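You operate a simulated robot arm through the tools that you are given. There is no shell and no other tool. Be economical: measure what you need, move in short steps, check, and stop when the job is done.

You run a simulated robot arm. Do the job below in one go: nothing can be reset, and whatever is moved stays where it is left.

TASK
Pair the blue remote with the Y5 toilet and flush it by remote.
Fine: its socket switch on, then its green key; its grey PAIR key once, then the remote's PAIR once and FLUSH once; then green key and socket switch off again.

Only the result counts: the job must be done as asked and must still hold three seconds after the hand-in. Knocking over, shifting, dropping, spilling or breaking anything else fails it.

THE ROBOT
A 7-joint arm with a fingered hand on a trunk, on a base that drives. Base frame: it is fixed to the floor where the robot stands at the start and does not move with it; the origin is under the middle of the robot, x ahead of it, y to its left, z up. Lengths are in mm, angles in degrees, forces in N, time in s.
With the tool pointing down near the work surface it reaches from about 460 to 900 mm from the robot's upright axis, wherever it stands. Its first joint turns from -143.0 to 143.0 degrees. Places, roughly: M7 bleed knob [-900, -2000, 500]; M7 blue key [-600, -2000, 1000]; M7 drain knob [-500, -2000, 700]; M7 foot key [-100, -2400, 700]; M7 green key [-600, -2000, 1000]; M7 grey key [-600, -2100, 1000]; M7 high valve [-800, -2000, 300]; M7 low valve [-800, -1900, 300]; M7 side knob [-600, -2200, 1000]; M7 switch [-500, -1700, 400]; N5 bleed knob [-300, -1200, 500]; N5 blue key [0, -1200, 1000]; N5 drain knob [100, -1200, 700]; N5 foot key [500, -1500, 700]; N5 green key [0, -1200, 1000]; N5 grey key [0, -1200, 1000]. Payload 3 kg.
The TCP is the grasp point between the finger pads, 26 mm short of the fingertips. In the tool frame z runs along the fingers and y along their closing line. Largest opening 148 mm; the body of the gripper starts 73 mm behind the TCP. The gripper is a hand of 3 fingers: y runs from the thumb to the fingers, the wrist lies at [0, 0, -229] in the tool frame.
Orientation is told as [roll, pitch, yaw] about the base's x, y, z axes, in that order, counted from this pose: with the fingers straight down and closing along the base's y, the tool's x points along the base's -x, its y along +y and its z along -z.

THE INTERFACE
- The arm moves only by the tool move_arm. Its argument "plan" is a list of rows, each a list of 6 numbers: the shift along the tool's x, y, z in mm, then the turn, a rotation vector about the tool's x, y, z in degrees. In form: [[dx, dy, dz, wx, wy, wz], ...]. A call has 1 to 20 rows; each row is the pose to reach, as a shift and turn from the pose commanded when the call began, along the tool's axes at that moment. Each row takes 0.2 s and may step no farther than 50 mm and 8.6 degrees from the row before; otherwise, the whole call is refused. Where a pose cannot be reached the arm comes as near as it can. A force on the tool above 40 N (or 10 N above the force at the start of the call, whichever is more), or a blocked arm, ends the call early, and 0.2 s more pass. In this call time passes only in rows, and 0.2 s behind the last. It gives the time, the measured TCP pose, the force on the tool (base axes), the opening and the grip force at its end, in the units of the frame above (readings bear some noise), with the torque about the TCP (base axes, N m) and any sound that the robot's microphone picked up.
- Cameras (640 x 400 px; columns grow to the right, rows downward): "scene" is now at [119.3, -53.1, 1852.8]; the picture's right is [-0.81, -0.59, 0.00], its down [-0.51, 0.71, -0.48] and it looks along [0.28, -0.39, -0.88] (base axes); focal length 250 px, centre (320, 200). "wrist" rides on the gripper at [68, -39, -90] in the tool frame; the picture's right is [0.50, 0.87, 0.00], its down [-0.66, 0.38, -0.65] and it looks along [-0.57, 0.33, 0.76] (tool axes); focal length 222 px, centre (320, 200). There is no depth. A picture from a camera that has moved, and an enlarged one, comes with that camera's place and axes in the base frame and with its lens.
- capture(camera): a new picture of that camera. It takes no simulated time.
- lift_body(by): slides the trunk up (or, below 0, down) by that many mm; the arm and the scene camera ride with it, the base frame stays. It gives what a move gives, with no picture.
- steer(legs): drives the robot by 1 to 6 legs, each [ahead, left, turn to the left] in mm, mm and degrees, along the robot's own axes; the way and the turn of a leg run together, so that a leg with both is an arc; at most 1500 mm and 180 degrees a leg. The arm and the cameras ride along, it lands a little off, and it stops where it bumps. It gives what a move gives.
- finger_targets(finger1, finger2, thumb_bend): sets how far each is bent, from 0 (flat) to 1 (curled in); at 0.3 the hand is open as for a grip, at 0.7 the pads meet at the TCP. One left out holds its place. A second passes; each finger stops where it meets its share of the squeeze, and holds until it gets a number again. It is the only way to open and close the hand. It gives what a move gives, with no picture; readings hold the bend of each and the force on the fingers (four entries, about 0 where the hand has none), thumb and palm.
- aim_head(pan, tilt): turns the head with the scene camera to pan (to the left, within 86 degrees either way) and tilt (down, from -29 to 69), counted from straight ahead of the robot. It gives what a move gives.
- enlarge(camera, box): a new picture of the part [left, top, right, bottom] of that camera's present view, enlarged. It takes no simulated time.
- hand_in(): hands the job in; it is judged then, once.

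Work in short steps. Places have to be worked out from the pictures, the camera data and where the tool is seen: move nearer, look again, correct. Check each grasp and each placing, and mend what went wrong. You have 120 turns and 98 pictures in all, those below and enlarged ones among them. Open the gripper and draw the arm clear of the work before you hand the job in, unless the task says otherwise; then end with one line.

The tools are called as name(argument=value, ...) on one line, values as JSON. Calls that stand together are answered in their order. move_arm: Moves the arm, as the interface text tells. Its arguments: {"type":"object","properties":{"plan":{"type":"array","items":{"type":"array","items":{"type":"number"}}}},"required":["plan"]} The other tools are called the same way: lift_body (by) slides the trunk up or down; finger_targets (finger1, finger2, thumb_bend) moves the fingers one by one; steer (legs) drives the base; aim_head (pan, tilt) turns the head that bears the scene camera; capture (camera) takes a picture; enlarge (camera, box) takes an enlarged picture of a part of a camera's view; hand_in () hands the job in.

At the start:

```text
t: 0.0
ee_pos: [499.0, -236.3, 1000.5]
tool_rot: [-0.1, -0.1, 0.1]
force: [-0.9, 0.0, 0.0]
ft_torque: [0.0, 0.0, -0.01]
width: 147.7
grip_force: 0.0
shape: jaw
bend: [0.3, 0.3, 0.3]
finger forces: [0.1, 0.1, 0.0, 0.0, 0.0, 0.0]
trunk travel left (down, up): [-800.0, 90.0]
robot x, y, heading: [-3.3, 2.7, -0.0]
head pan, tilt: [-54.0, 61.0]
```

scene: 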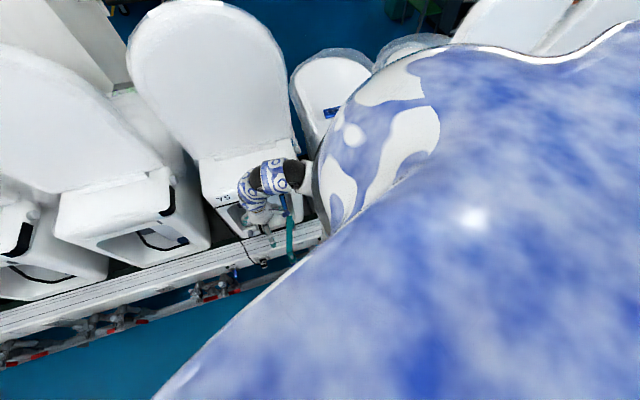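
wrist: 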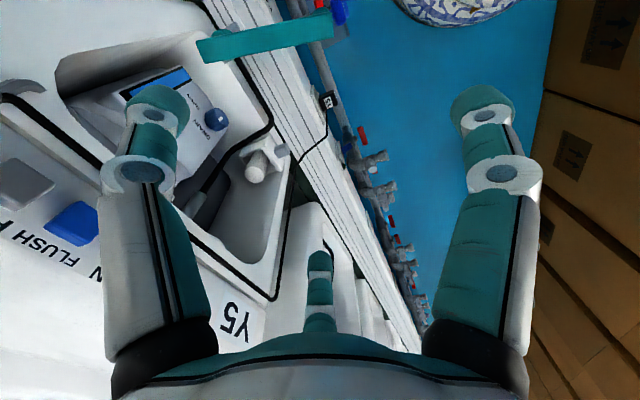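

I start with enlarged views of the Y5 area from both cameras.

enlarge(camera="scene", box=[160, 120, 340, 300])

enlarge(camera="wrist", box=[0, 0, 420, 350])

```text
2.22 times, centred on (250, 210) of scene
camera zoom: at [119.3, -53.1, 1852.8], right [-0.81, -0.59, 0.0], down [-0.51, 0.71, -0.48], along [0.28, -0.39, -0.88], focal length 555 px, centre (476, 178)
```

zoom: 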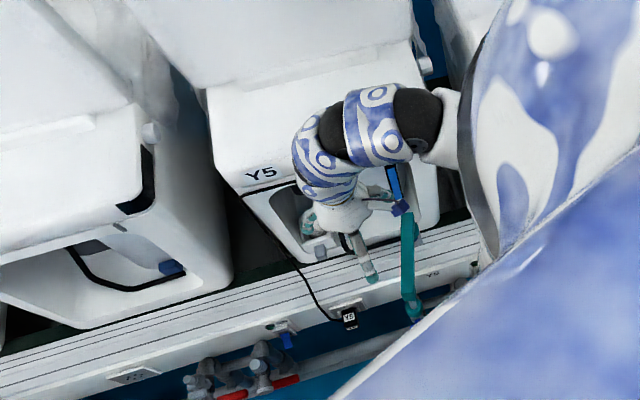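

```text
1.14 times, centred on (210, 175) of wrist
camera zoom: at [432.5, -274.2, 1090.0], right [-0.5, 0.87, 0.0], down [0.66, 0.38, 0.65], along [0.57, 0.33, -0.76], focal length 254 px, centre (446, 229)
```

zoom: 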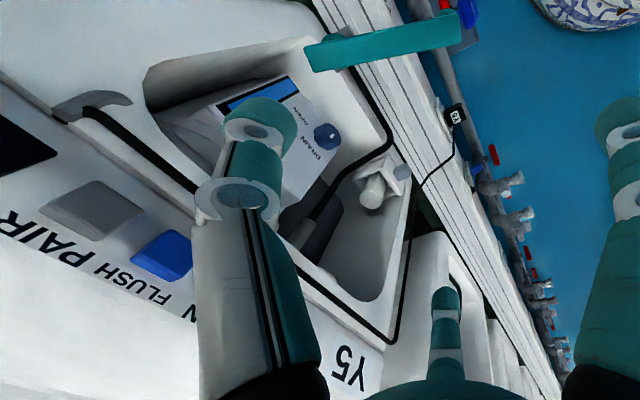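

The arm hides the Y5 panel in the scene view. I look around with the head to find the remote and sockets.

aim_head(pan=-10, tilt=45)

capture(camera="scene")

aim_head(pan=60, tilt=40)

capture(camera="scene")

aim_head(pan=-86, tilt=40)

capture(camera="scene")

```text
t: 1.1
ee_pos: [499.5, -235.5, 999.5]
tool_rot: [-0.1, 0.1, 0.0]
force: [-0.5, 0.6, 0.8]
ft_torque: [0.03, -0.05, 0.01]
width: 147.8
grip_force: 0.1
shape: jaw
bend: [0.3, 0.3, 0.3]
finger forces: [0.0, 0.0, 0.0, 0.0, 0.0, 0.1]
trunk travel left (down, up): [-800.0, 90.0]
robot x, y, heading: [-4.0, 1.5, -0.3]
head pan, tilt: [-10.0, 45.0]
```

```text
93 pictures are left
camera scene: at [161.0, -14.3, 1873.4], right [-0.17, -0.98, 0.0], down [-0.7, 0.12, -0.71], along [0.7, -0.12, -0.71], focal length 250 px, centre (320, 200)
```

scene: 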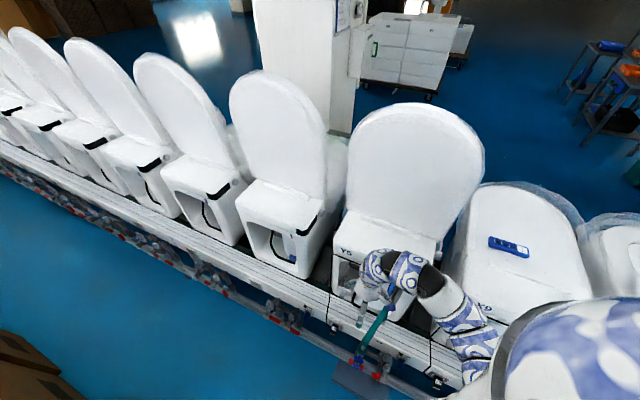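

```text
t: 2.5
ee_pos: [501.2, -236.5, 1001.2]
tool_rot: [0.0, -0.1, 0.0]
force: [0.4, 1.1, -0.2]
ft_torque: [-0.01, -0.02, -0.02]
width: 147.6
grip_force: 0.0
shape: jaw
bend: [0.3, 0.3, 0.3]
finger forces: [0.1, 0.0, 0.0, 0.0, 0.0, 0.0]
trunk travel left (down, up): [-800.0, 90.0]
robot x, y, heading: [1.2, 0.2, 0.0]
head pan, tilt: [60.0, 40.0]
```

```text
92 pictures are left
camera scene: at [123.5, 73.5, 1880.7], right [0.87, -0.5, 0.0], down [-0.32, -0.56, -0.77], along [0.38, 0.66, -0.64], focal length 250 px, centre (320, 200)
```

scene: 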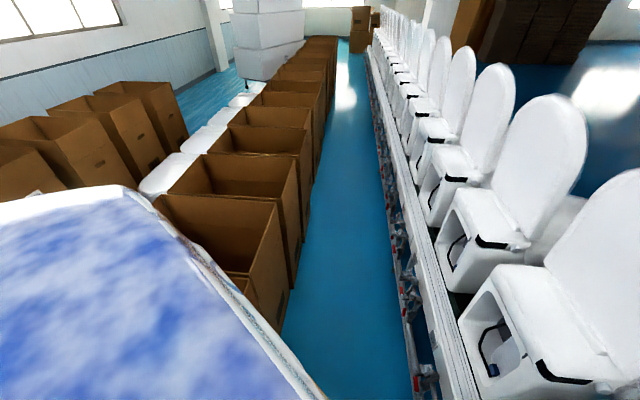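

```text
t: 4.8
ee_pos: [499.5, -236.5, 999.7]
tool_rot: [0.0, 0.1, 0.1]
force: [0.9, 0.1, 0.9]
ft_torque: [0.0, -0.01, 0.0]
width: 148.0
grip_force: 0.1
shape: jaw
bend: [0.3, 0.3, 0.3]
finger forces: [0.1, 0.0, 0.0, 0.1, 0.0, 0.1]
trunk travel left (down, up): [-800.0, 90.0]
robot x, y, heading: [-1.3, 2.9, -0.0]
head pan, tilt: [-85.9, 40.0]
```

```text
91 pictures are left
camera scene: at [87.0, -84.9, 1880.7], right [-1.0, -0.07, 0.0], down [-0.05, 0.64, -0.77], along [0.05, -0.76, -0.64], focal length 250 px, centre (320, 200)
```

scene: 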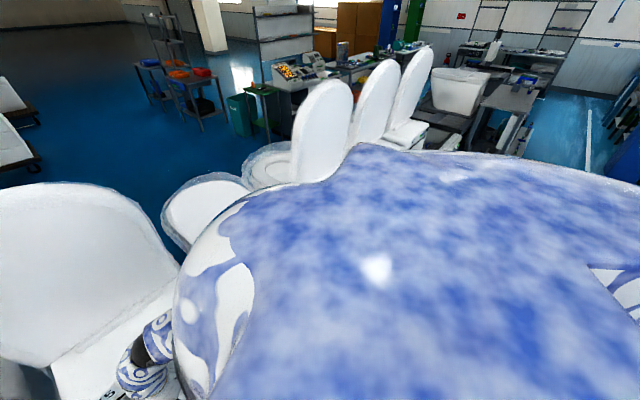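

The blue remote lies on the closed lid of the neighbouring toilet, about (630,-880,1000). Rows run along (0.57,0.82). I raise the arm clear of Y5 first.

move_arm(plan=[[0, 0, -40, 0, 0, 0], [0, 0, -80, 0, 0, 0], [0, 0, -120, 0, 0, 0], [0, 0, -160, 0, 0, 0]])

lift_body(by=85)

aim_head(pan=-35, tilt=60)

capture(camera="scene")

capture(camera="wrist")

```text
t: 5.8
ee_pos: [519.4, -232.9, 1129.2]
tool_rot: [0.3, 0.0, 0.0]
force: [-1.0, 0.1, 0.5]
ft_torque: [0.0, 0.01, 0.0]
width: 148.2
grip_force: 0.1
shape: jaw
bend: [0.3, 0.3, 0.3]
finger forces: [0.1, 0.1, 0.1, 0.0, 0.0, 0.0]
out of reach, approached as far as the arm can: row 2, 3, 4
trunk travel left (down, up): [-800.0, 90.0]
robot x, y, heading: [1.3, 1.2, 0.1]
head pan, tilt: [-85.9, 40.0]
```

```text
t: 7.0
ee_pos: [520.0, -234.5, 1212.6]
tool_rot: [0.3, 0.0, 0.0]
force: [-0.4, 0.0, -0.2]
ft_torque: [0.0, 0.0, 0.0]
width: 148.0
grip_force: 0.0
shape: jaw
bend: [0.3, 0.3, 0.3]
finger forces: [0.0, 0.0, 0.0, 0.1, 0.0, 0.1]
trunk travel left (down, up): [-885.0, 5.0]
robot x, y, heading: [1.0, 2.7, -0.2]
head pan, tilt: [-85.9, 40.0]
```

```text
t: 8.2
ee_pos: [519.9, -233.6, 1214.2]
tool_rot: [0.3, 0.0, 0.0]
force: [-0.1, 0.4, 0.5]
ft_torque: [0.02, 0.0, -0.04]
width: 147.9
grip_force: 0.1
shape: jaw
bend: [0.3, 0.3, 0.3]
finger forces: [0.0, 0.0, 0.0, 0.1, 0.0, 0.0]
trunk travel left (down, up): [-885.0, 5.0]
robot x, y, heading: [0.6, 0.1, -0.0]
head pan, tilt: [-35.0, 60.0]
```

```text
90 pictures are left
camera scene: at [135.5, -38.4, 1939.0], right [-0.57, -0.82, 0.0], down [-0.71, 0.5, -0.5], along [0.41, -0.29, -0.87], focal length 250 px, centre (320, 200)
```

scene: 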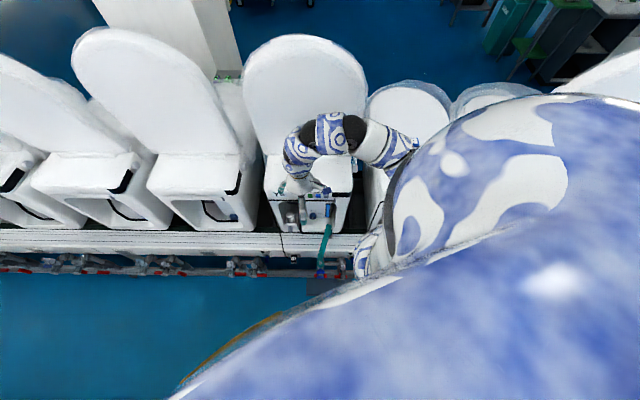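

```text
89 pictures are left
camera wrist: at [451.6, -273.0, 1303.6], right [-0.5, 0.87, 0.0], down [0.65, 0.38, 0.66], along [0.57, 0.33, -0.75], focal length 222 px, centre (320, 200)
```

wrist: 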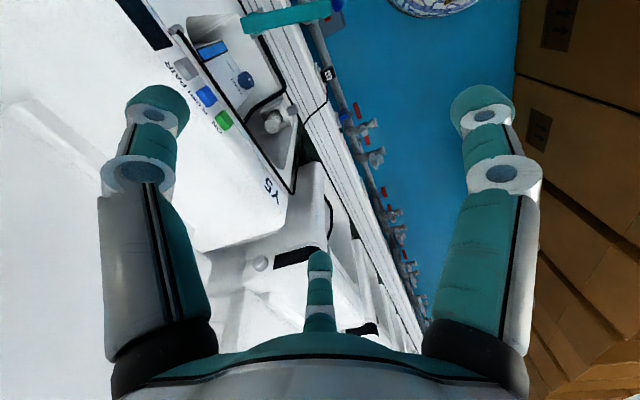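

Keys triangulate: grey (587,-393), blue (606,-361), green (629,-334), all z≈988. I turn the robot 35° right so it faces the row squarely.

steer(legs=[[0, 0, -35]])

aim_head(pan=0, tilt=55)

capture(camera="scene")

capture(camera="wrist")

```text
t: 10.3
ee_pos: [291.3, -488.2, 1214.3]
tool_rot: [0.4, 0.0, -34.9]
force: [0.7, -1.1, 0.0]
ft_torque: [0.0, -0.04, -0.01]
width: 148.1
grip_force: 0.0
shape: jaw
bend: [0.3, 0.3, 0.3]
finger forces: [0.0, 0.1, 0.0, 0.0, 0.0, 0.0]
trunk travel left (down, up): [-885.0, 5.0]
robot x, y, heading: [2.9, -0.5, -35.0]
head pan, tilt: [-35.0, 60.0]
```

```text
t: 11.3
ee_pos: [291.6, -489.7, 1214.5]
tool_rot: [0.3, -0.1, -34.9]
force: [0.5, -0.3, 0.4]
ft_torque: [-0.01, -0.01, 0.0]
width: 147.9
grip_force: 0.1
shape: jaw
bend: [0.3, 0.3, 0.3]
finger forces: [0.0, 0.1, 0.0, 0.0, 0.1, 0.0]
trunk travel left (down, up): [-885.0, 5.0]
robot x, y, heading: [0.8, -0.6, -34.9]
head pan, tilt: [0.0, 55.0]
```

```text
88 pictures are left
camera scene: at [125.4, -87.3, 1945.0], right [-0.57, -0.82, 0.0], down [-0.67, 0.47, -0.57], along [0.47, -0.33, -0.82], focal length 250 px, centre (320, 200)
```

scene: 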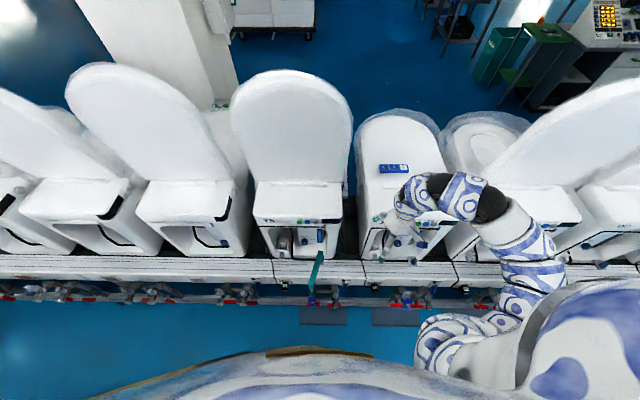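

```text
87 pictures are left
camera wrist: at [213.7, -482.4, 1303.6], right [0.09, 1.0, 0.0], down [0.75, -0.07, 0.66], along [0.65, -0.05, -0.75], focal length 222 px, centre (320, 200)
```

wrist: 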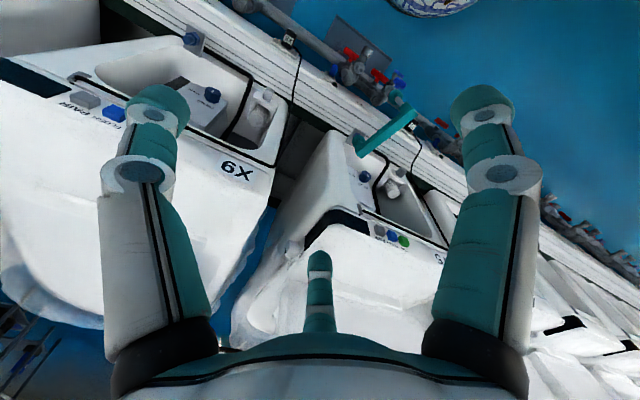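

Now a good view; I zoom on Y5, the remote and the sockets.

enlarge(camera="scene", box=[230, 180, 370, 320])

enlarge(camera="scene", box=[350, 140, 440, 200])

enlarge(camera="wrist", box=[280, 10, 480, 210])

```text
2.86 times, centred on (300, 250) of scene
camera zoom: at [125.4, -87.3, 1945.0], right [-0.57, -0.82, 0.0], down [-0.67, 0.47, -0.57], along [0.47, -0.33, -0.82], focal length 714 px, centre (377, 57)
```

zoom: 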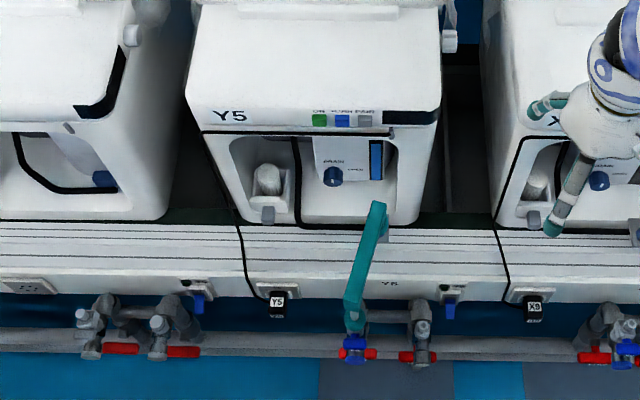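

```text
6.67 times, centred on (395, 170) of scene
camera zoom: at [125.4, -87.3, 1945.0], right [-0.57, -0.82, 0.0], down [-0.67, 0.47, -0.57], along [0.47, -0.33, -0.82], focal length 1666 px, centre (-180, 400)
```

zoom: 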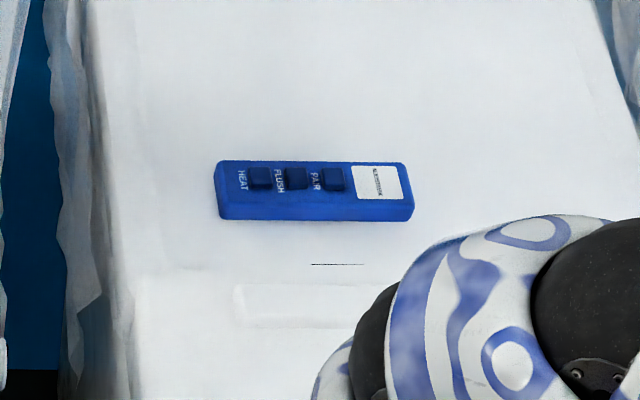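

```text
2.00 times, centred on (380, 110) of wrist
camera zoom: at [213.7, -482.4, 1303.6], right [0.09, 1.0, 0.0], down [0.75, -0.07, 0.66], along [0.65, -0.05, -0.75], focal length 444 px, centre (200, 380)
```

zoom: 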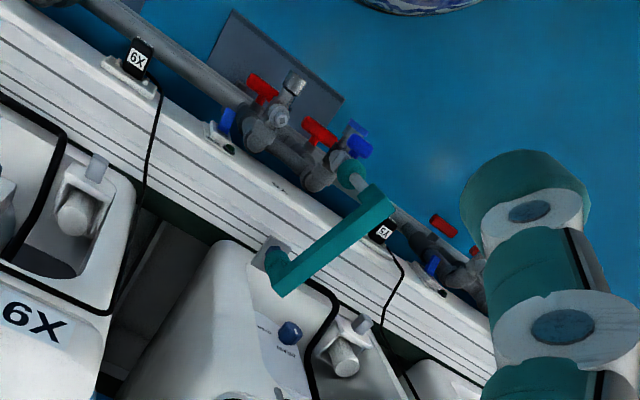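

I zoom on the two switches and the Y5 plug to tell which belongs to which.

enlarge(camera="scene", box=[285, 265, 345, 305])

enlarge(camera="scene", box=[225, 265, 285, 305])

enlarge(camera="scene", box=[275, 210, 335, 250])

```text
10.00 times, centred on (315, 285) of scene
camera zoom: at [125.4, -87.3, 1945.0], right [-0.57, -0.82, 0.0], down [-0.67, 0.47, -0.57], along [0.47, -0.33, -0.82], focal length 2498 px, centre (370, -650)
```

zoom: 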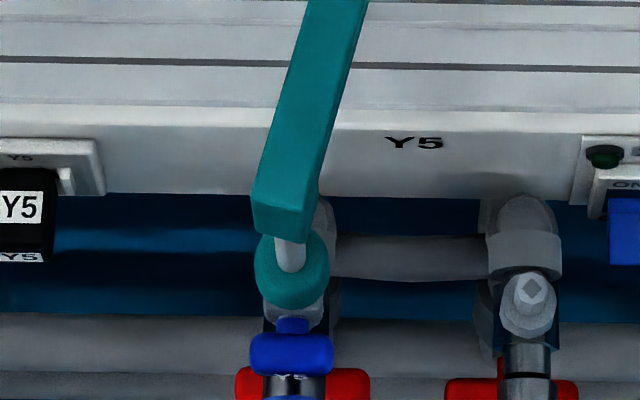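

```text
10.00 times, centred on (255, 285) of scene
camera zoom: at [125.4, -87.3, 1945.0], right [-0.57, -0.82, 0.0], down [-0.67, 0.47, -0.57], along [0.47, -0.33, -0.82], focal length 2498 px, centre (970, -650)
```

zoom: 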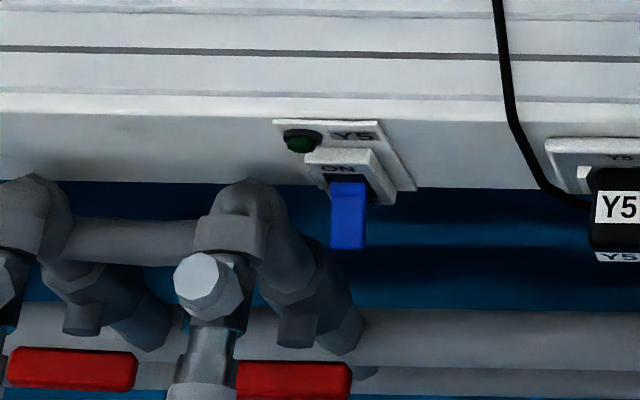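

```text
10.00 times, centred on (305, 230) of scene
camera zoom: at [125.4, -87.3, 1945.0], right [-0.57, -0.82, 0.0], down [-0.67, 0.47, -0.57], along [0.47, -0.33, -0.82], focal length 2498 px, centre (470, -100)
```

zoom: 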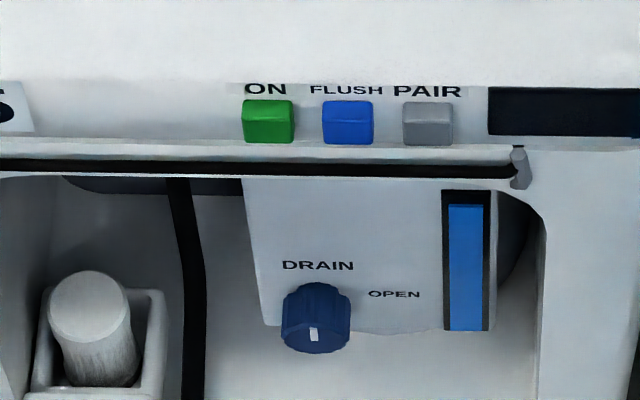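

The left switch bears the Y5 label (lamp dark, lever hanging down). It's about (670,-40,510). Next I try a single-finger pointer shape and look at it.

finger_targets(finger1=1.0, finger2=1.0, thumb_bend=0.3)

capture(camera="wrist")

finger_targets(thumb_bend=0.6)

capture(camera="wrist")

```text
t: 12.3
ee_pos: [290.9, -487.9, 1214.3]
tool_rot: [0.3, 0.0, -35.0]
force: [-0.3, -0.6, -0.5]
ft_torque: [-0.01, -0.02, 0.0]
width: 62.7
grip_force: 0.0
shape: fingers
bend: [0.77, 0.77, 0.3]
finger forces: [0.0, 0.1, 0.0, 0.1, 0.0, 0.0]
trunk travel left (down, up): [-885.0, 5.0]
robot x, y, heading: [-2.1, -1.2, -35.0]
head pan, tilt: [0.0, 55.0]
```

```text
80 pictures are left
camera wrist: at [213.6, -482.4, 1303.7], right [0.09, 1.0, 0.0], down [0.75, -0.07, 0.66], along [0.65, -0.05, -0.75], focal length 222 px, centre (320, 200)
```

wrist: 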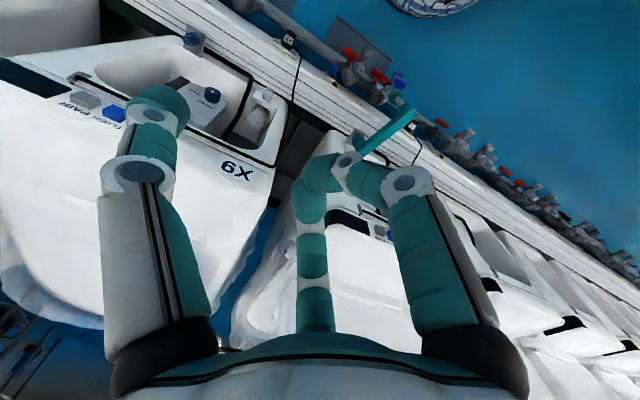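

```text
t: 13.3
ee_pos: [291.5, -489.1, 1214.0]
tool_rot: [0.4, 0.0, -34.9]
force: [-0.3, -0.7, 0.1]
ft_torque: [-0.04, -0.01, -0.03]
width: 10.5
grip_force: 0.0
shape: fingers
bend: [0.78, 0.78, 0.6]
finger forces: [0.0, 0.0, 0.0, 0.1, 0.0, 0.1]
trunk travel left (down, up): [-885.0, 5.0]
robot x, y, heading: [-2.3, 1.7, -34.9]
head pan, tilt: [0.0, 55.0]
```

```text
79 pictures are left
camera wrist: at [213.6, -482.4, 1303.7], right [0.09, 1.0, 0.0], down [0.75, -0.07, 0.66], along [0.65, -0.05, -0.75], focal length 222 px, centre (320, 200)
```

wrist: 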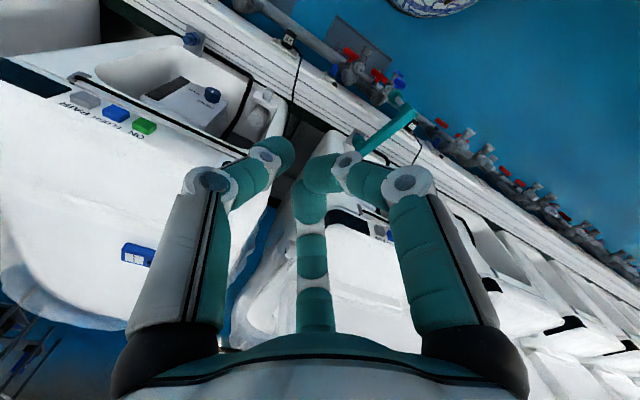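

Splayed fingers sit higher than bent ones, so I use the thumb bent to ~0.65 as pointer with the other two flat.

finger_targets(finger1=0.0, finger2=0.0, thumb_bend=0.68)

capture(camera="wrist")

enlarge(camera="scene", box=[360, 160, 480, 280])

```text
t: 14.3
ee_pos: [291.1, -489.2, 1214.7]
tool_rot: [0.4, -0.1, -34.9]
force: [0.2, -0.1, -0.5]
ft_torque: [0.02, 0.01, 0.01]
width: 105.6
grip_force: 0.0
shape: fingers
bend: [0.0, 0.0, 0.68]
finger forces: [0.0, 0.0, 0.0, 0.1, 0.0, 0.1]
trunk travel left (down, up): [-885.0, 5.0]
robot x, y, heading: [-0.9, -1.7, -34.4]
head pan, tilt: [0.0, 55.0]
```

```text
78 pictures are left
camera wrist: at [213.6, -482.4, 1303.6], right [0.09, 1.0, 0.0], down [0.75, -0.07, 0.66], along [0.65, -0.05, -0.75], focal length 222 px, centre (320, 200)
```

wrist: 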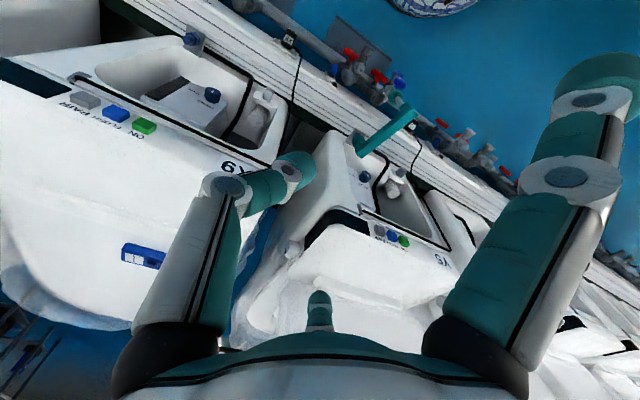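

```text
3.33 times, centred on (420, 220) of scene
camera zoom: at [125.4, -87.3, 1945.0], right [-0.57, -0.82, 0.0], down [-0.67, 0.47, -0.57], along [0.47, -0.33, -0.82], focal length 833 px, centre (-13, 133)
```

zoom: 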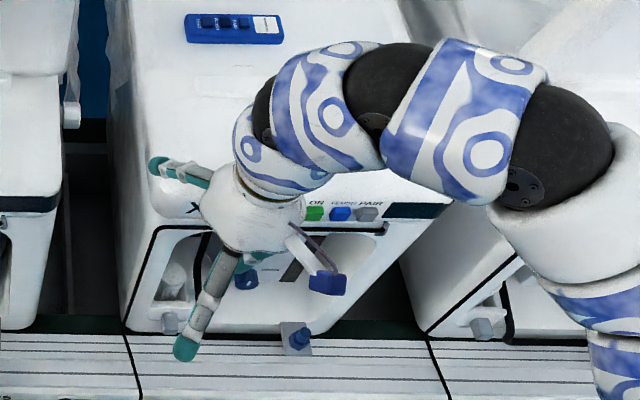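

I drive left 450 along the row so the hand comes near the Y5 switch, keeping it high, then look.

steer(legs=[[0, 450, 0]])

capture(camera="wrist")

capture(camera="scene")

```text
t: 15.9
ee_pos: [410.5, -377.9, 1214.8]
tool_rot: [0.1, -0.1, -31.9]
force: [0.2, 0.2, 0.2]
ft_torque: [-0.01, -0.02, -0.03]
width: 105.4
grip_force: 0.0
shape: fingers
bend: [0.0, 0.0, 0.68]
finger forces: [0.1, 0.1, 0.0, 0.0, 0.0, 0.0]
trunk travel left (down, up): [-885.0, 5.0]
robot x, y, heading: [89.4, 95.3, -32.5]
head pan, tilt: [0.0, 55.0]
stopped in leg 1: the robot was blocked; the commanded pose is now the measured one
```

```text
76 pictures are left
camera wrist: at [331.8, -374.8, 1304.2], right [0.03, 1.0, 0.0], down [0.75, -0.03, 0.66], along [0.66, -0.02, -0.76], focal length 222 px, centre (320, 200)
```

wrist: 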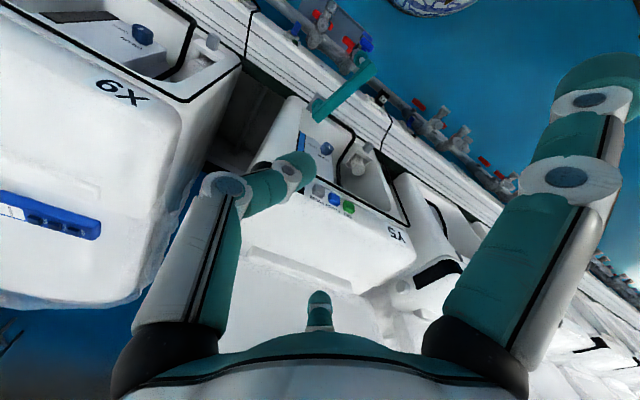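

```text
75 pictures are left
camera scene: at [223.3, 16.3, 1945.0], right [-0.53, -0.85, 0.0], down [-0.7, 0.43, -0.57], along [0.49, -0.3, -0.82], focal length 250 px, centre (320, 200)
```

scene: 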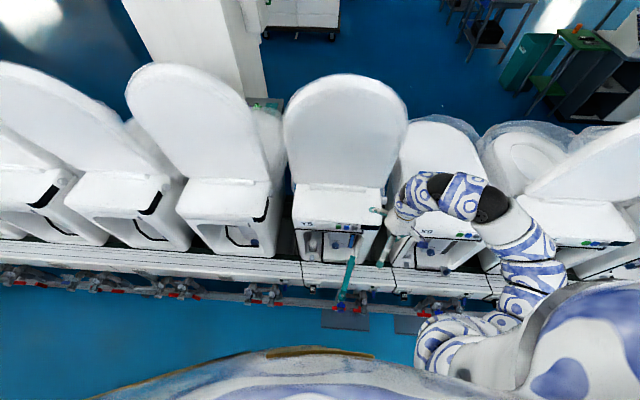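

The base got blocked after ~130 mm. I look around to see what it touched.

aim_head(pan=80, tilt=60)

capture(camera="scene")

aim_head(pan=-80, tilt=60)

capture(camera="scene")

```text
t: 17.4
ee_pos: [407.8, -380.0, 1213.5]
tool_rot: [0.3, 0.0, -32.1]
force: [-0.6, -0.2, 0.9]
ft_torque: [-0.01, -0.03, -0.02]
width: 105.6
grip_force: 0.1
shape: fingers
bend: [0.0, 0.0, 0.68]
finger forces: [0.1, 0.0, 0.0, 0.1, 0.0, 0.0]
trunk travel left (down, up): [-885.0, 5.0]
robot x, y, heading: [89.5, 91.0, -32.1]
head pan, tilt: [80.0, 60.0]
```

```text
74 pictures are left
camera scene: at [203.6, 101.3, 1939.0], right [0.74, -0.67, 0.0], down [-0.58, -0.64, -0.5], along [0.33, 0.37, -0.87], focal length 250 px, centre (320, 200)
```

scene: 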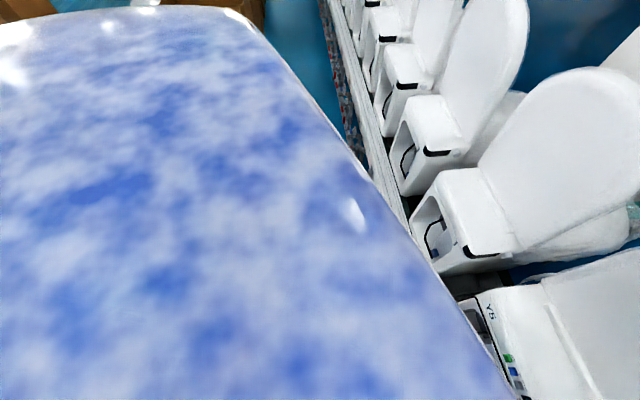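

```text
t: 19.9
ee_pos: [407.1, -379.2, 1213.7]
tool_rot: [0.2, -0.1, -32.0]
force: [0.4, 0.4, 0.1]
ft_torque: [0.04, -0.02, -0.01]
width: 105.7
grip_force: 0.0
shape: fingers
bend: [0.0, 0.0, 0.68]
finger forces: [0.0, 0.0, 0.0, 0.1, 0.1, 0.0]
trunk travel left (down, up): [-885.0, 5.0]
robot x, y, heading: [91.2, 93.7, -31.7]
head pan, tilt: [-80.0, 60.0]
```

```text
73 pictures are left
camera scene: at [134.2, -10.2, 1939.0], right [-0.93, 0.37, 0.0], down [0.32, 0.8, -0.5], along [-0.19, -0.46, -0.87], focal length 250 px, centre (320, 200)
```

scene: 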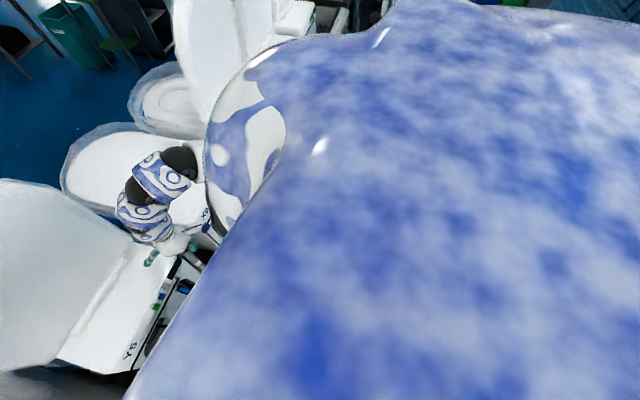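

The left flank probably touched a carton (their line is ~250 mm behind the robot's axis). I back off right a little; the switch is reachable from here anyway.

steer(legs=[[15, -60, 0]])

aim_head(pan=25, tilt=60)

enlarge(camera="scene", box=[250, 180, 410, 280])

```text
t: 20.8
ee_pos: [389.1, -439.4, 1213.7]
tool_rot: [0.3, 0.1, -32.1]
force: [-0.4, -0.6, 0.6]
ft_torque: [0.02, -0.01, 0.01]
width: 105.7
grip_force: 0.2
shape: fingers
bend: [0.0, 0.0, 0.68]
finger forces: [0.0, 0.1, 0.0, 0.0, 0.0, 0.0]
trunk travel left (down, up): [-885.0, 5.0]
robot x, y, heading: [74.6, 34.0, -31.6]
head pan, tilt: [-80.0, 60.0]
```

```text
t: 22.6
ee_pos: [388.3, -439.6, 1214.2]
tool_rot: [0.4, -0.1, -32.0]
force: [-0.5, 0.1, 0.3]
ft_torque: [0.01, 0.03, 0.02]
width: 105.5
grip_force: 0.2
shape: fingers
bend: [0.0, 0.0, 0.68]
finger forces: [0.0, 0.0, 0.0, 0.1, 0.0, 0.0]
trunk travel left (down, up): [-885.0, 5.0]
robot x, y, heading: [71.2, 36.4, -31.8]
head pan, tilt: [25.0, 60.0]
```

```text
4.00 times, centred on (330, 230) of scene
camera zoom: at [206.2, -15.3, 1939.0], right [-0.12, -0.99, 0.0], down [-0.86, 0.1, -0.5], along [0.5, -0.06, -0.87], focal length 999 px, centre (280, 80)
```

zoom: 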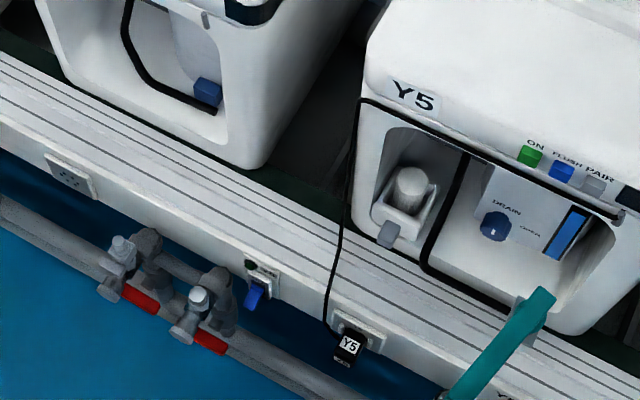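

Switch plate estimate (685,-50,530). I swing the hand left at height until it is over the aisle in front of the switch.

move_arm(plan=[[7, 48, 0, 0, 0, 0], [13, 96, 0, 0, 0, 0], [20, 144, 0, 0, 0, 0], [26, 192, 0, 0, 0, 0], [33, 241, 0, 0, 0, 0], [40, 289, 0, 0, 0, 0], [46, 337, 0, 0, 0, 0], [52, 386, 0, 0, 0, 0], [58, 434, 0, 0, 0, 0], [65, 482, 0, 0, 0, 0]])

capture(camera="wrist")

```text
t: 24.9
ee_pos: [578.5, 5.5, 1188.8]
tool_rot: [1.7, -0.1, -32.1]
force: [0.1, 0.2, 0.2]
ft_torque: [-0.02, 0.0, 0.01]
width: 105.7
grip_force: 0.0
shape: fingers
bend: [0.0, 0.0, 0.68]
finger forces: [0.1, 0.1, 0.0, 0.1, 0.0, 0.1]
out of reach, approached as far as the arm can: row 1, 2, 3, 6, 7, 8, 9, 10
trunk travel left (down, up): [-885.0, 5.0]
robot x, y, heading: [71.7, 37.6, -31.6]
head pan, tilt: [25.0, 60.0]
```

```text
71 pictures are left
camera wrist: at [498.9, 6.9, 1277.3], right [0.04, 1.0, 0.02], down [0.74, -0.04, 0.67], along [0.67, -0.01, -0.75], focal length 222 px, centre (320, 200)
```

wrist: 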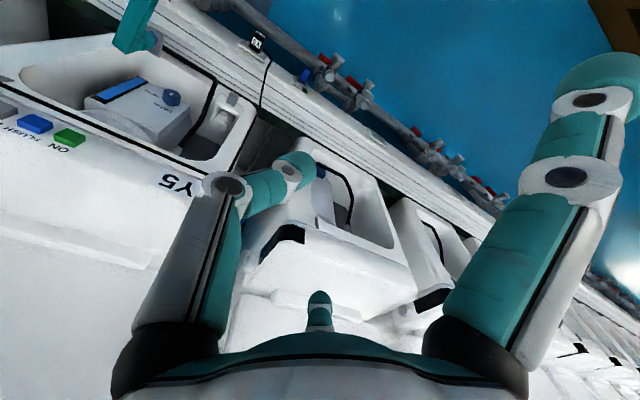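

Clear. I lower the trunk 330 mm.

lift_body(by=-330)

capture(camera="wrist")

```text
t: 28.1
ee_pos: [576.1, 4.4, 858.6]
tool_rot: [1.7, -0.1, -31.9]
force: [0.1, 0.7, 0.0]
ft_torque: [-0.01, 0.02, 0.02]
width: 105.6
grip_force: 0.0
shape: fingers
bend: [0.0, 0.0, 0.68]
finger forces: [0.0, 0.0, 0.0, 0.0, 0.0, 0.0]
trunk travel left (down, up): [-555.0, 335.0]
robot x, y, heading: [72.6, 38.3, -31.9]
head pan, tilt: [25.0, 60.0]
```

```text
70 pictures are left
camera wrist: at [498.4, 5.5, 947.3], right [0.03, 1.0, 0.02], down [0.74, -0.04, 0.67], along [0.67, -0.01, -0.75], focal length 222 px, centre (320, 200)
```

wrist: 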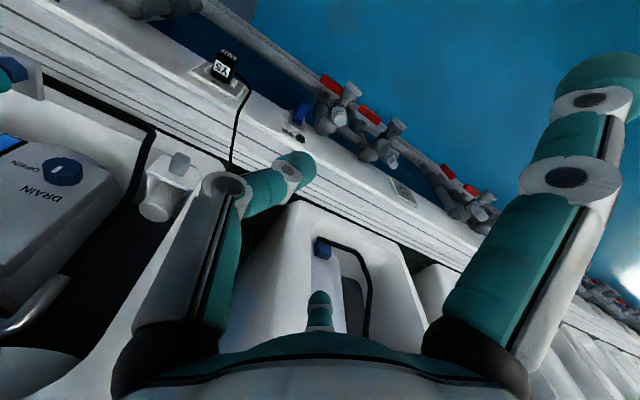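

enlarge(camera="wrist", box=[260, 85, 340, 145])

```text
6.67 times, centred on (300, 115) of wrist
camera zoom: at [498.4, 5.5, 947.3], right [0.03, 1.0, 0.02], down [0.74, -0.04, 0.67], along [0.67, -0.01, -0.75], focal length 1481 px, centre (453, 767)
```

zoom: 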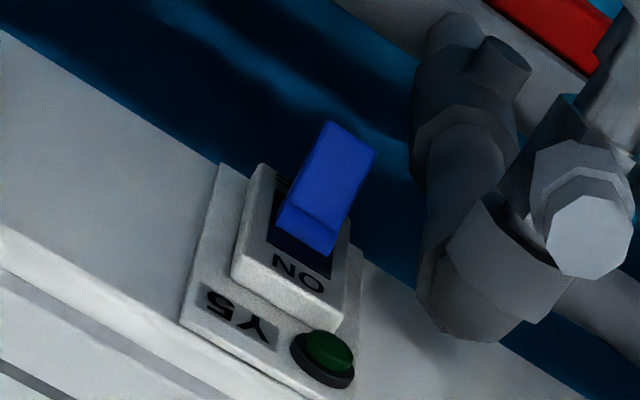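

The lever sits in a slot and must flip up to ON. I'll close the fingers to a fist tip, then tilt the tool ~70° to point at the row while moving nearer.

finger_targets(finger1=0.7, finger2=0.7, thumb_bend=0.7)

move_arm(plan=[[-5, 0, 13, 0, -7.8, 0], [-10, 0, 26, 0, -15.6, 0], [-15, 0, 40, 0, -23.4, 0], [-20, 0, 53, 0, -31.2, 0], [-25, 0, 66, 0, -39, 0], [-30, 0, 80, 0, -46.8, 0], [-35, 0, 93, 0, -54.6, 0], [-38, 0, 106, 0, -62.4, 0], [-40, 0, 120, 0, -70, 0]])

capture(camera="wrist")

capture(camera="scene")

```text
t: 29.1
ee_pos: [578.8, 5.6, 858.2]
tool_rot: [1.7, -0.1, -32.0]
force: [-0.2, 0.0, 0.1]
ft_torque: [0.01, -0.02, 0.04]
width: 0.0
grip_force: 0.1
shape: fingers
bend: [0.69, 0.69, 0.7]
finger forces: [0.1, 0.0, 0.0, 0.0, 0.0, 0.1]
trunk travel left (down, up): [-555.0, 335.0]
robot x, y, heading: [70.6, 37.4, -31.9]
head pan, tilt: [25.0, 60.0]
```

```text
t: 31.1
ee_pos: [613.9, -13.6, 739.3]
tool_rot: [5.1, -70.2, -36.7]
force: [-0.5, 0.1, -0.6]
ft_torque: [0.0, 0.03, -0.01]
width: 0.0
grip_force: 0.0
shape: fingers
bend: [0.69, 0.69, 0.7]
finger forces: [0.0, 0.0, 0.1, 0.1, 0.0, 0.1]
trunk travel left (down, up): [-555.0, 335.0]
robot x, y, heading: [68.5, 35.5, -31.7]
head pan, tilt: [25.0, 60.0]
```

```text
68 pictures are left
camera wrist: at [502.9, 11.2, 704.7], right [0.32, 0.84, -0.44], down [-0.15, 0.51, 0.85], along [0.93, -0.21, 0.29], focal length 222 px, centre (320, 200)
```

wrist: 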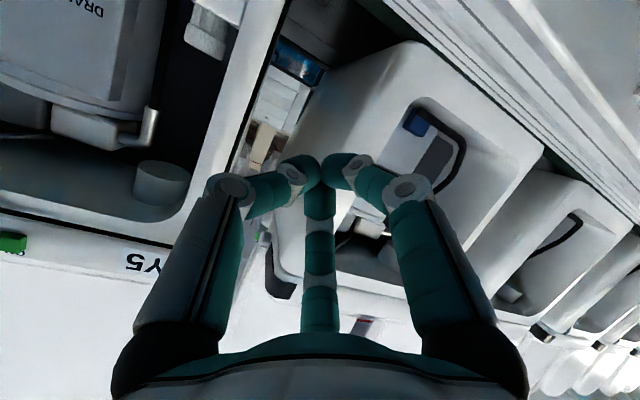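

```text
67 pictures are left
camera scene: at [206.3, -15.3, 1609.0], right [-0.12, -0.99, 0.0], down [-0.86, 0.1, -0.5], along [0.5, -0.06, -0.87], focal length 250 px, centre (320, 200)
```

scene: 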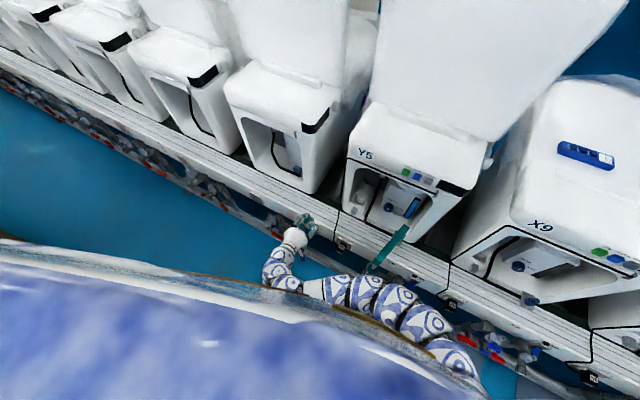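

The arm passes close to the teal lever of Y5; I zoom to check clearance.

enlarge(camera="scene", box=[240, 200, 480, 360])

```text
2.50 times, centred on (360, 280) of scene
camera zoom: at [206.3, -15.3, 1609.0], right [-0.12, -0.99, 0.0], down [-0.86, 0.1, -0.5], along [0.5, -0.06, -0.87], focal length 625 px, centre (220, 0)
```

zoom: 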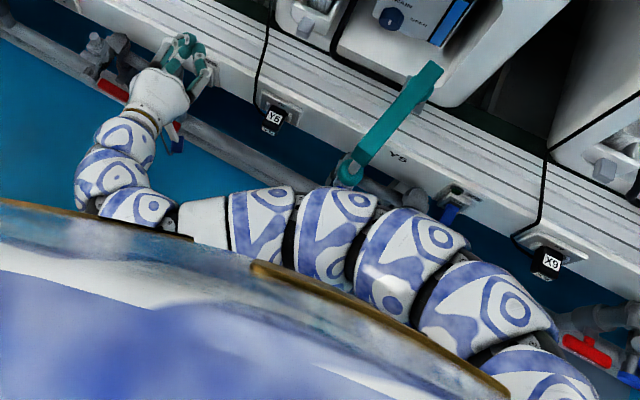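

Clearance looks ~70+ mm. I retract 45 mm and lower the trunk 250 mm, then look from the wrist.

move_arm(plan=[[15, 0, -42, 0, 0, 0]])

lift_body(by=-200)

capture(camera="wrist")

enlarge(camera="scene", box=[200, 180, 440, 340])

```text
t: 31.5
ee_pos: [574.0, 9.8, 736.6]
tool_rot: [4.7, -70.1, -36.4]
force: [0.6, 0.0, 0.5]
ft_torque: [0.01, 0.01, 0.01]
width: 0.2
grip_force: 0.0
shape: fingers
bend: [0.69, 0.69, 0.7]
finger forces: [0.0, 0.1, 0.1, 0.0, 0.0, 0.1]
trunk travel left (down, up): [-555.0, 335.0]
robot x, y, heading: [71.9, 34.2, -32.1]
head pan, tilt: [25.0, 60.0]
```

```text
t: 33.7
ee_pos: [575.6, 10.1, 537.4]
tool_rot: [4.9, -70.0, -36.7]
force: [0.7, -0.4, -0.3]
ft_torque: [-0.02, 0.0, -0.05]
width: 0.0
grip_force: 0.1
shape: fingers
bend: [0.69, 0.69, 0.7]
finger forces: [0.0, 0.0, 0.0, 0.0, 0.1, 0.1]
trunk travel left (down, up): [-355.0, 535.0]
robot x, y, heading: [68.3, 36.5, -31.9]
head pan, tilt: [25.0, 60.0]
```

```text
65 pictures are left
camera wrist: at [464.5, 35.1, 503.7], right [0.32, 0.84, -0.44], down [-0.14, 0.51, 0.85], along [0.94, -0.21, 0.28], focal length 222 px, centre (320, 200)
```

wrist: 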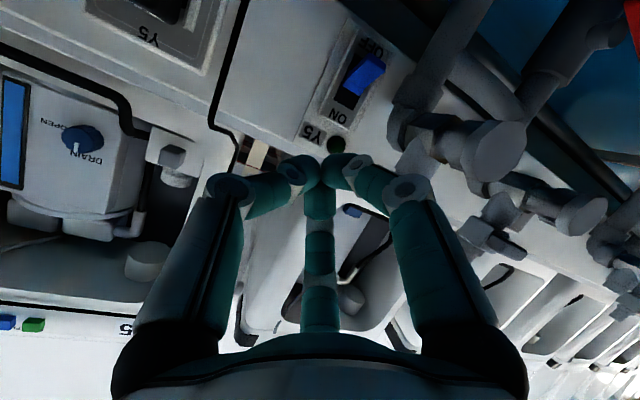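

```text
2.50 times, centred on (320, 260) of scene
camera zoom: at [206.2, -15.1, 1409.0], right [-0.12, -0.99, 0.0], down [-0.86, 0.1, -0.5], along [0.5, -0.06, -0.87], focal length 625 px, centre (320, 50)
```

zoom: 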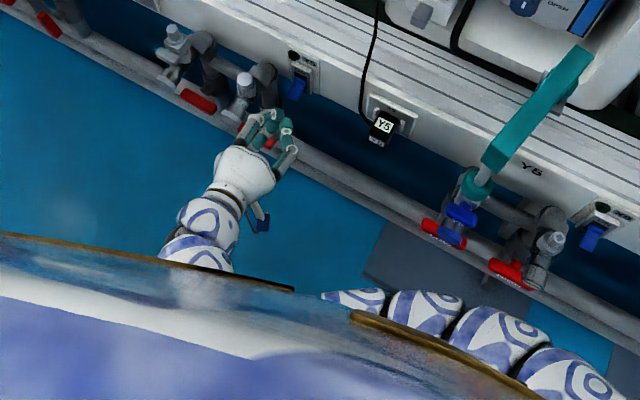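

Triangulated lever: pivot ≈(693,-43,466), tip ≈(671,-24,443), sloping down (OFF). I'll yaw the tool 35° left so the hand comes from the right, away from the valve on the left.

move_arm(plan=[[0, -10, 0, -6.6, 0, -2.4], [0, -20, 0, -13.2, 0, -4.8], [0, -30, 0, -19.7, 0, -7.1], [0, -40, 0, -26.3, 0, -9.5], [0, -48, 0, -32.9, 0, -11.9]])

capture(camera="wrist")

enlarge(camera="scene", box=[200, 180, 440, 340])

```text
t: 34.9
ee_pos: [549.5, -31.0, 535.6]
tool_rot: [4.2, -71.1, -0.8]
force: [-0.9, 0.2, 0.3]
ft_torque: [0.0, 0.0, -0.01]
width: 0.0
grip_force: 0.1
shape: fingers
bend: [0.69, 0.69, 0.7]
finger forces: [0.0, 0.1, 0.1, 0.1, 0.1, 0.1]
trunk travel left (down, up): [-355.0, 535.0]
robot x, y, heading: [71.1, 35.6, -31.7]
head pan, tilt: [25.0, 60.0]
```

```text
63 pictures are left
camera wrist: at [445.4, -74.6, 500.4], right [-0.21, 0.87, -0.45], down [-0.42, 0.34, 0.84], along [0.88, 0.37, 0.3], focal length 222 px, centre (320, 200)
```

wrist: 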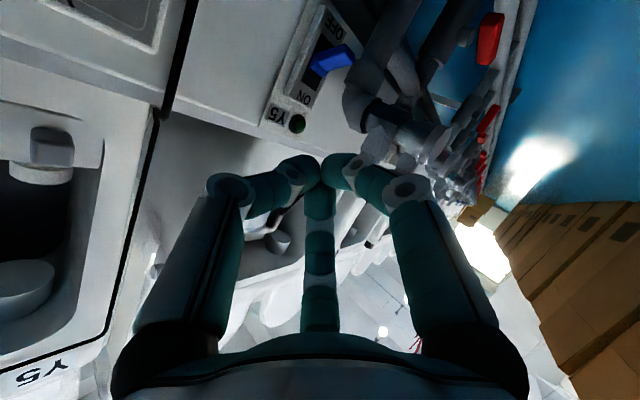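

```text
2.50 times, centred on (320, 260) of scene
camera zoom: at [206.3, -15.0, 1409.0], right [-0.12, -0.99, 0.0], down [-0.86, 0.1, -0.5], along [0.5, -0.06, -0.87], focal length 625 px, centre (320, 50)
```

zoom: 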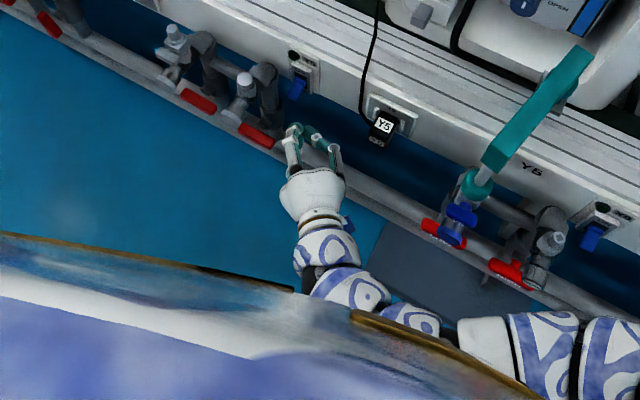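

Lever position confirmed. I lower the fist 125 mm with the arm (force-guarded), still in front of the belt.

move_arm(plan=[[30, 0, 10, 0, 0, 0], [59, 0, 20, 0, 0, 0], [89, 0, 31, 0, 0, 0], [118, 0, 41, 0, 0, 0]])

capture(camera="wrist")

enlarge(camera="scene", box=[240, 180, 400, 290])

```text
t: 35.9
ee_pos: [551.8, -26.6, 410.4]
tool_rot: [4.3, -70.9, -1.0]
force: [-0.3, 0.0, -0.4]
ft_torque: [0.01, 0.01, 0.01]
width: 0.1
grip_force: 0.0
shape: fingers
bend: [0.69, 0.69, 0.7]
finger forces: [0.1, 0.1, 0.0, 0.0, 0.0, 0.1]
trunk travel left (down, up): [-355.0, 535.0]
robot x, y, heading: [69.0, 31.4, -31.8]
head pan, tilt: [25.0, 60.0]
```

```text
61 pictures are left
camera wrist: at [445.8, -69.5, 375.4], right [-0.21, 0.87, -0.45], down [-0.42, 0.34, 0.84], along [0.88, 0.37, 0.3], focal length 222 px, centre (320, 200)
```

wrist: 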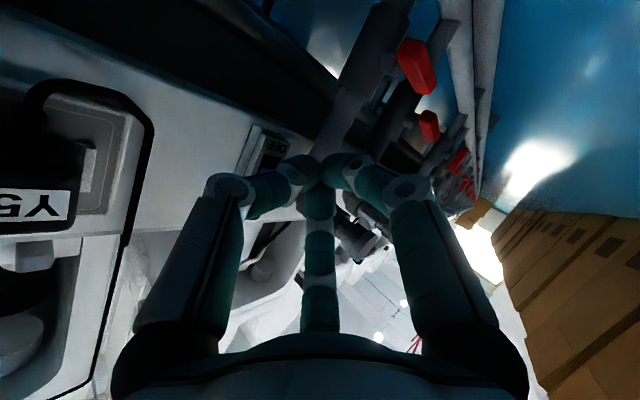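

```text
3.64 times, centred on (320, 235) of scene
camera zoom: at [206.2, -15.2, 1409.0], right [-0.12, -0.99, 0.0], down [-0.86, 0.1, -0.5], along [0.5, -0.06, -0.87], focal length 909 px, centre (320, 73)
```

zoom: 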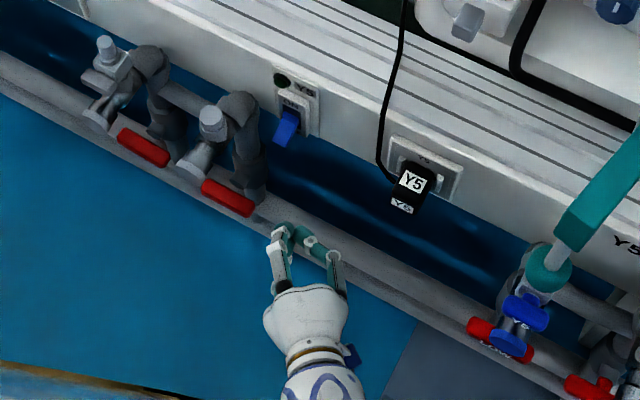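

Path to the lever is clear slightly right of the elbow pipe. I advance 95 mm forward (base +x) and 10 mm right under the lever.

move_arm(plan=[[-10, -5, 30, 0, 0, 0], [-20, -10, 60, 0, 0, 0], [-33, -10, 95, 0, 0, 0]])

enlarge(camera="scene", box=[260, 180, 380, 260])

capture(camera="wrist")

```text
t: 36.7
ee_pos: [650.8, -33.7, 409.8]
tool_rot: [3.9, -71.0, -0.8]
force: [0.0, -0.4, -0.4]
ft_torque: [0.01, 0.01, -0.02]
width: 0.0
grip_force: 0.1
shape: fingers
bend: [0.69, 0.69, 0.7]
finger forces: [0.0, 0.0, 0.1, 0.0, 0.0, 0.1]
trunk travel left (down, up): [-355.0, 535.0]
robot x, y, heading: [70.9, 34.8, -31.8]
head pan, tilt: [25.0, 60.0]
```

```text
5.00 times, centred on (320, 220) of scene
camera zoom: at [206.2, -15.2, 1409.0], right [-0.12, -0.99, 0.0], down [-0.86, 0.1, -0.5], along [0.5, -0.06, -0.87], focal length 1249 px, centre (320, 100)
```

zoom: 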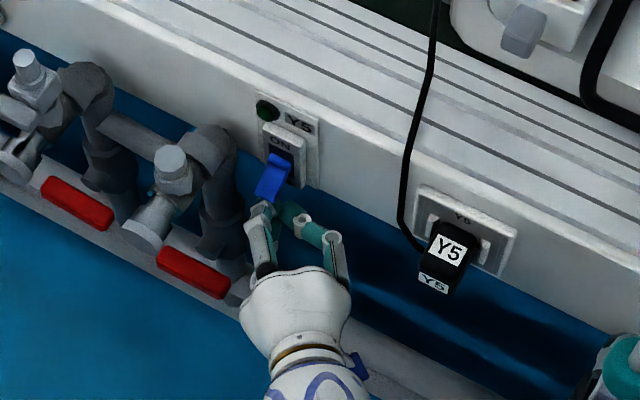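

```text
58 pictures are left
camera wrist: at [546.4, -76.6, 375.5], right [-0.21, 0.87, -0.45], down [-0.42, 0.34, 0.84], along [0.88, 0.37, 0.3], focal length 222 px, centre (320, 200)
```

wrist: 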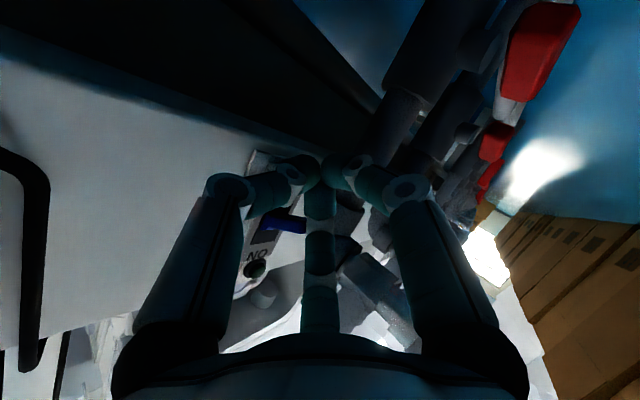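

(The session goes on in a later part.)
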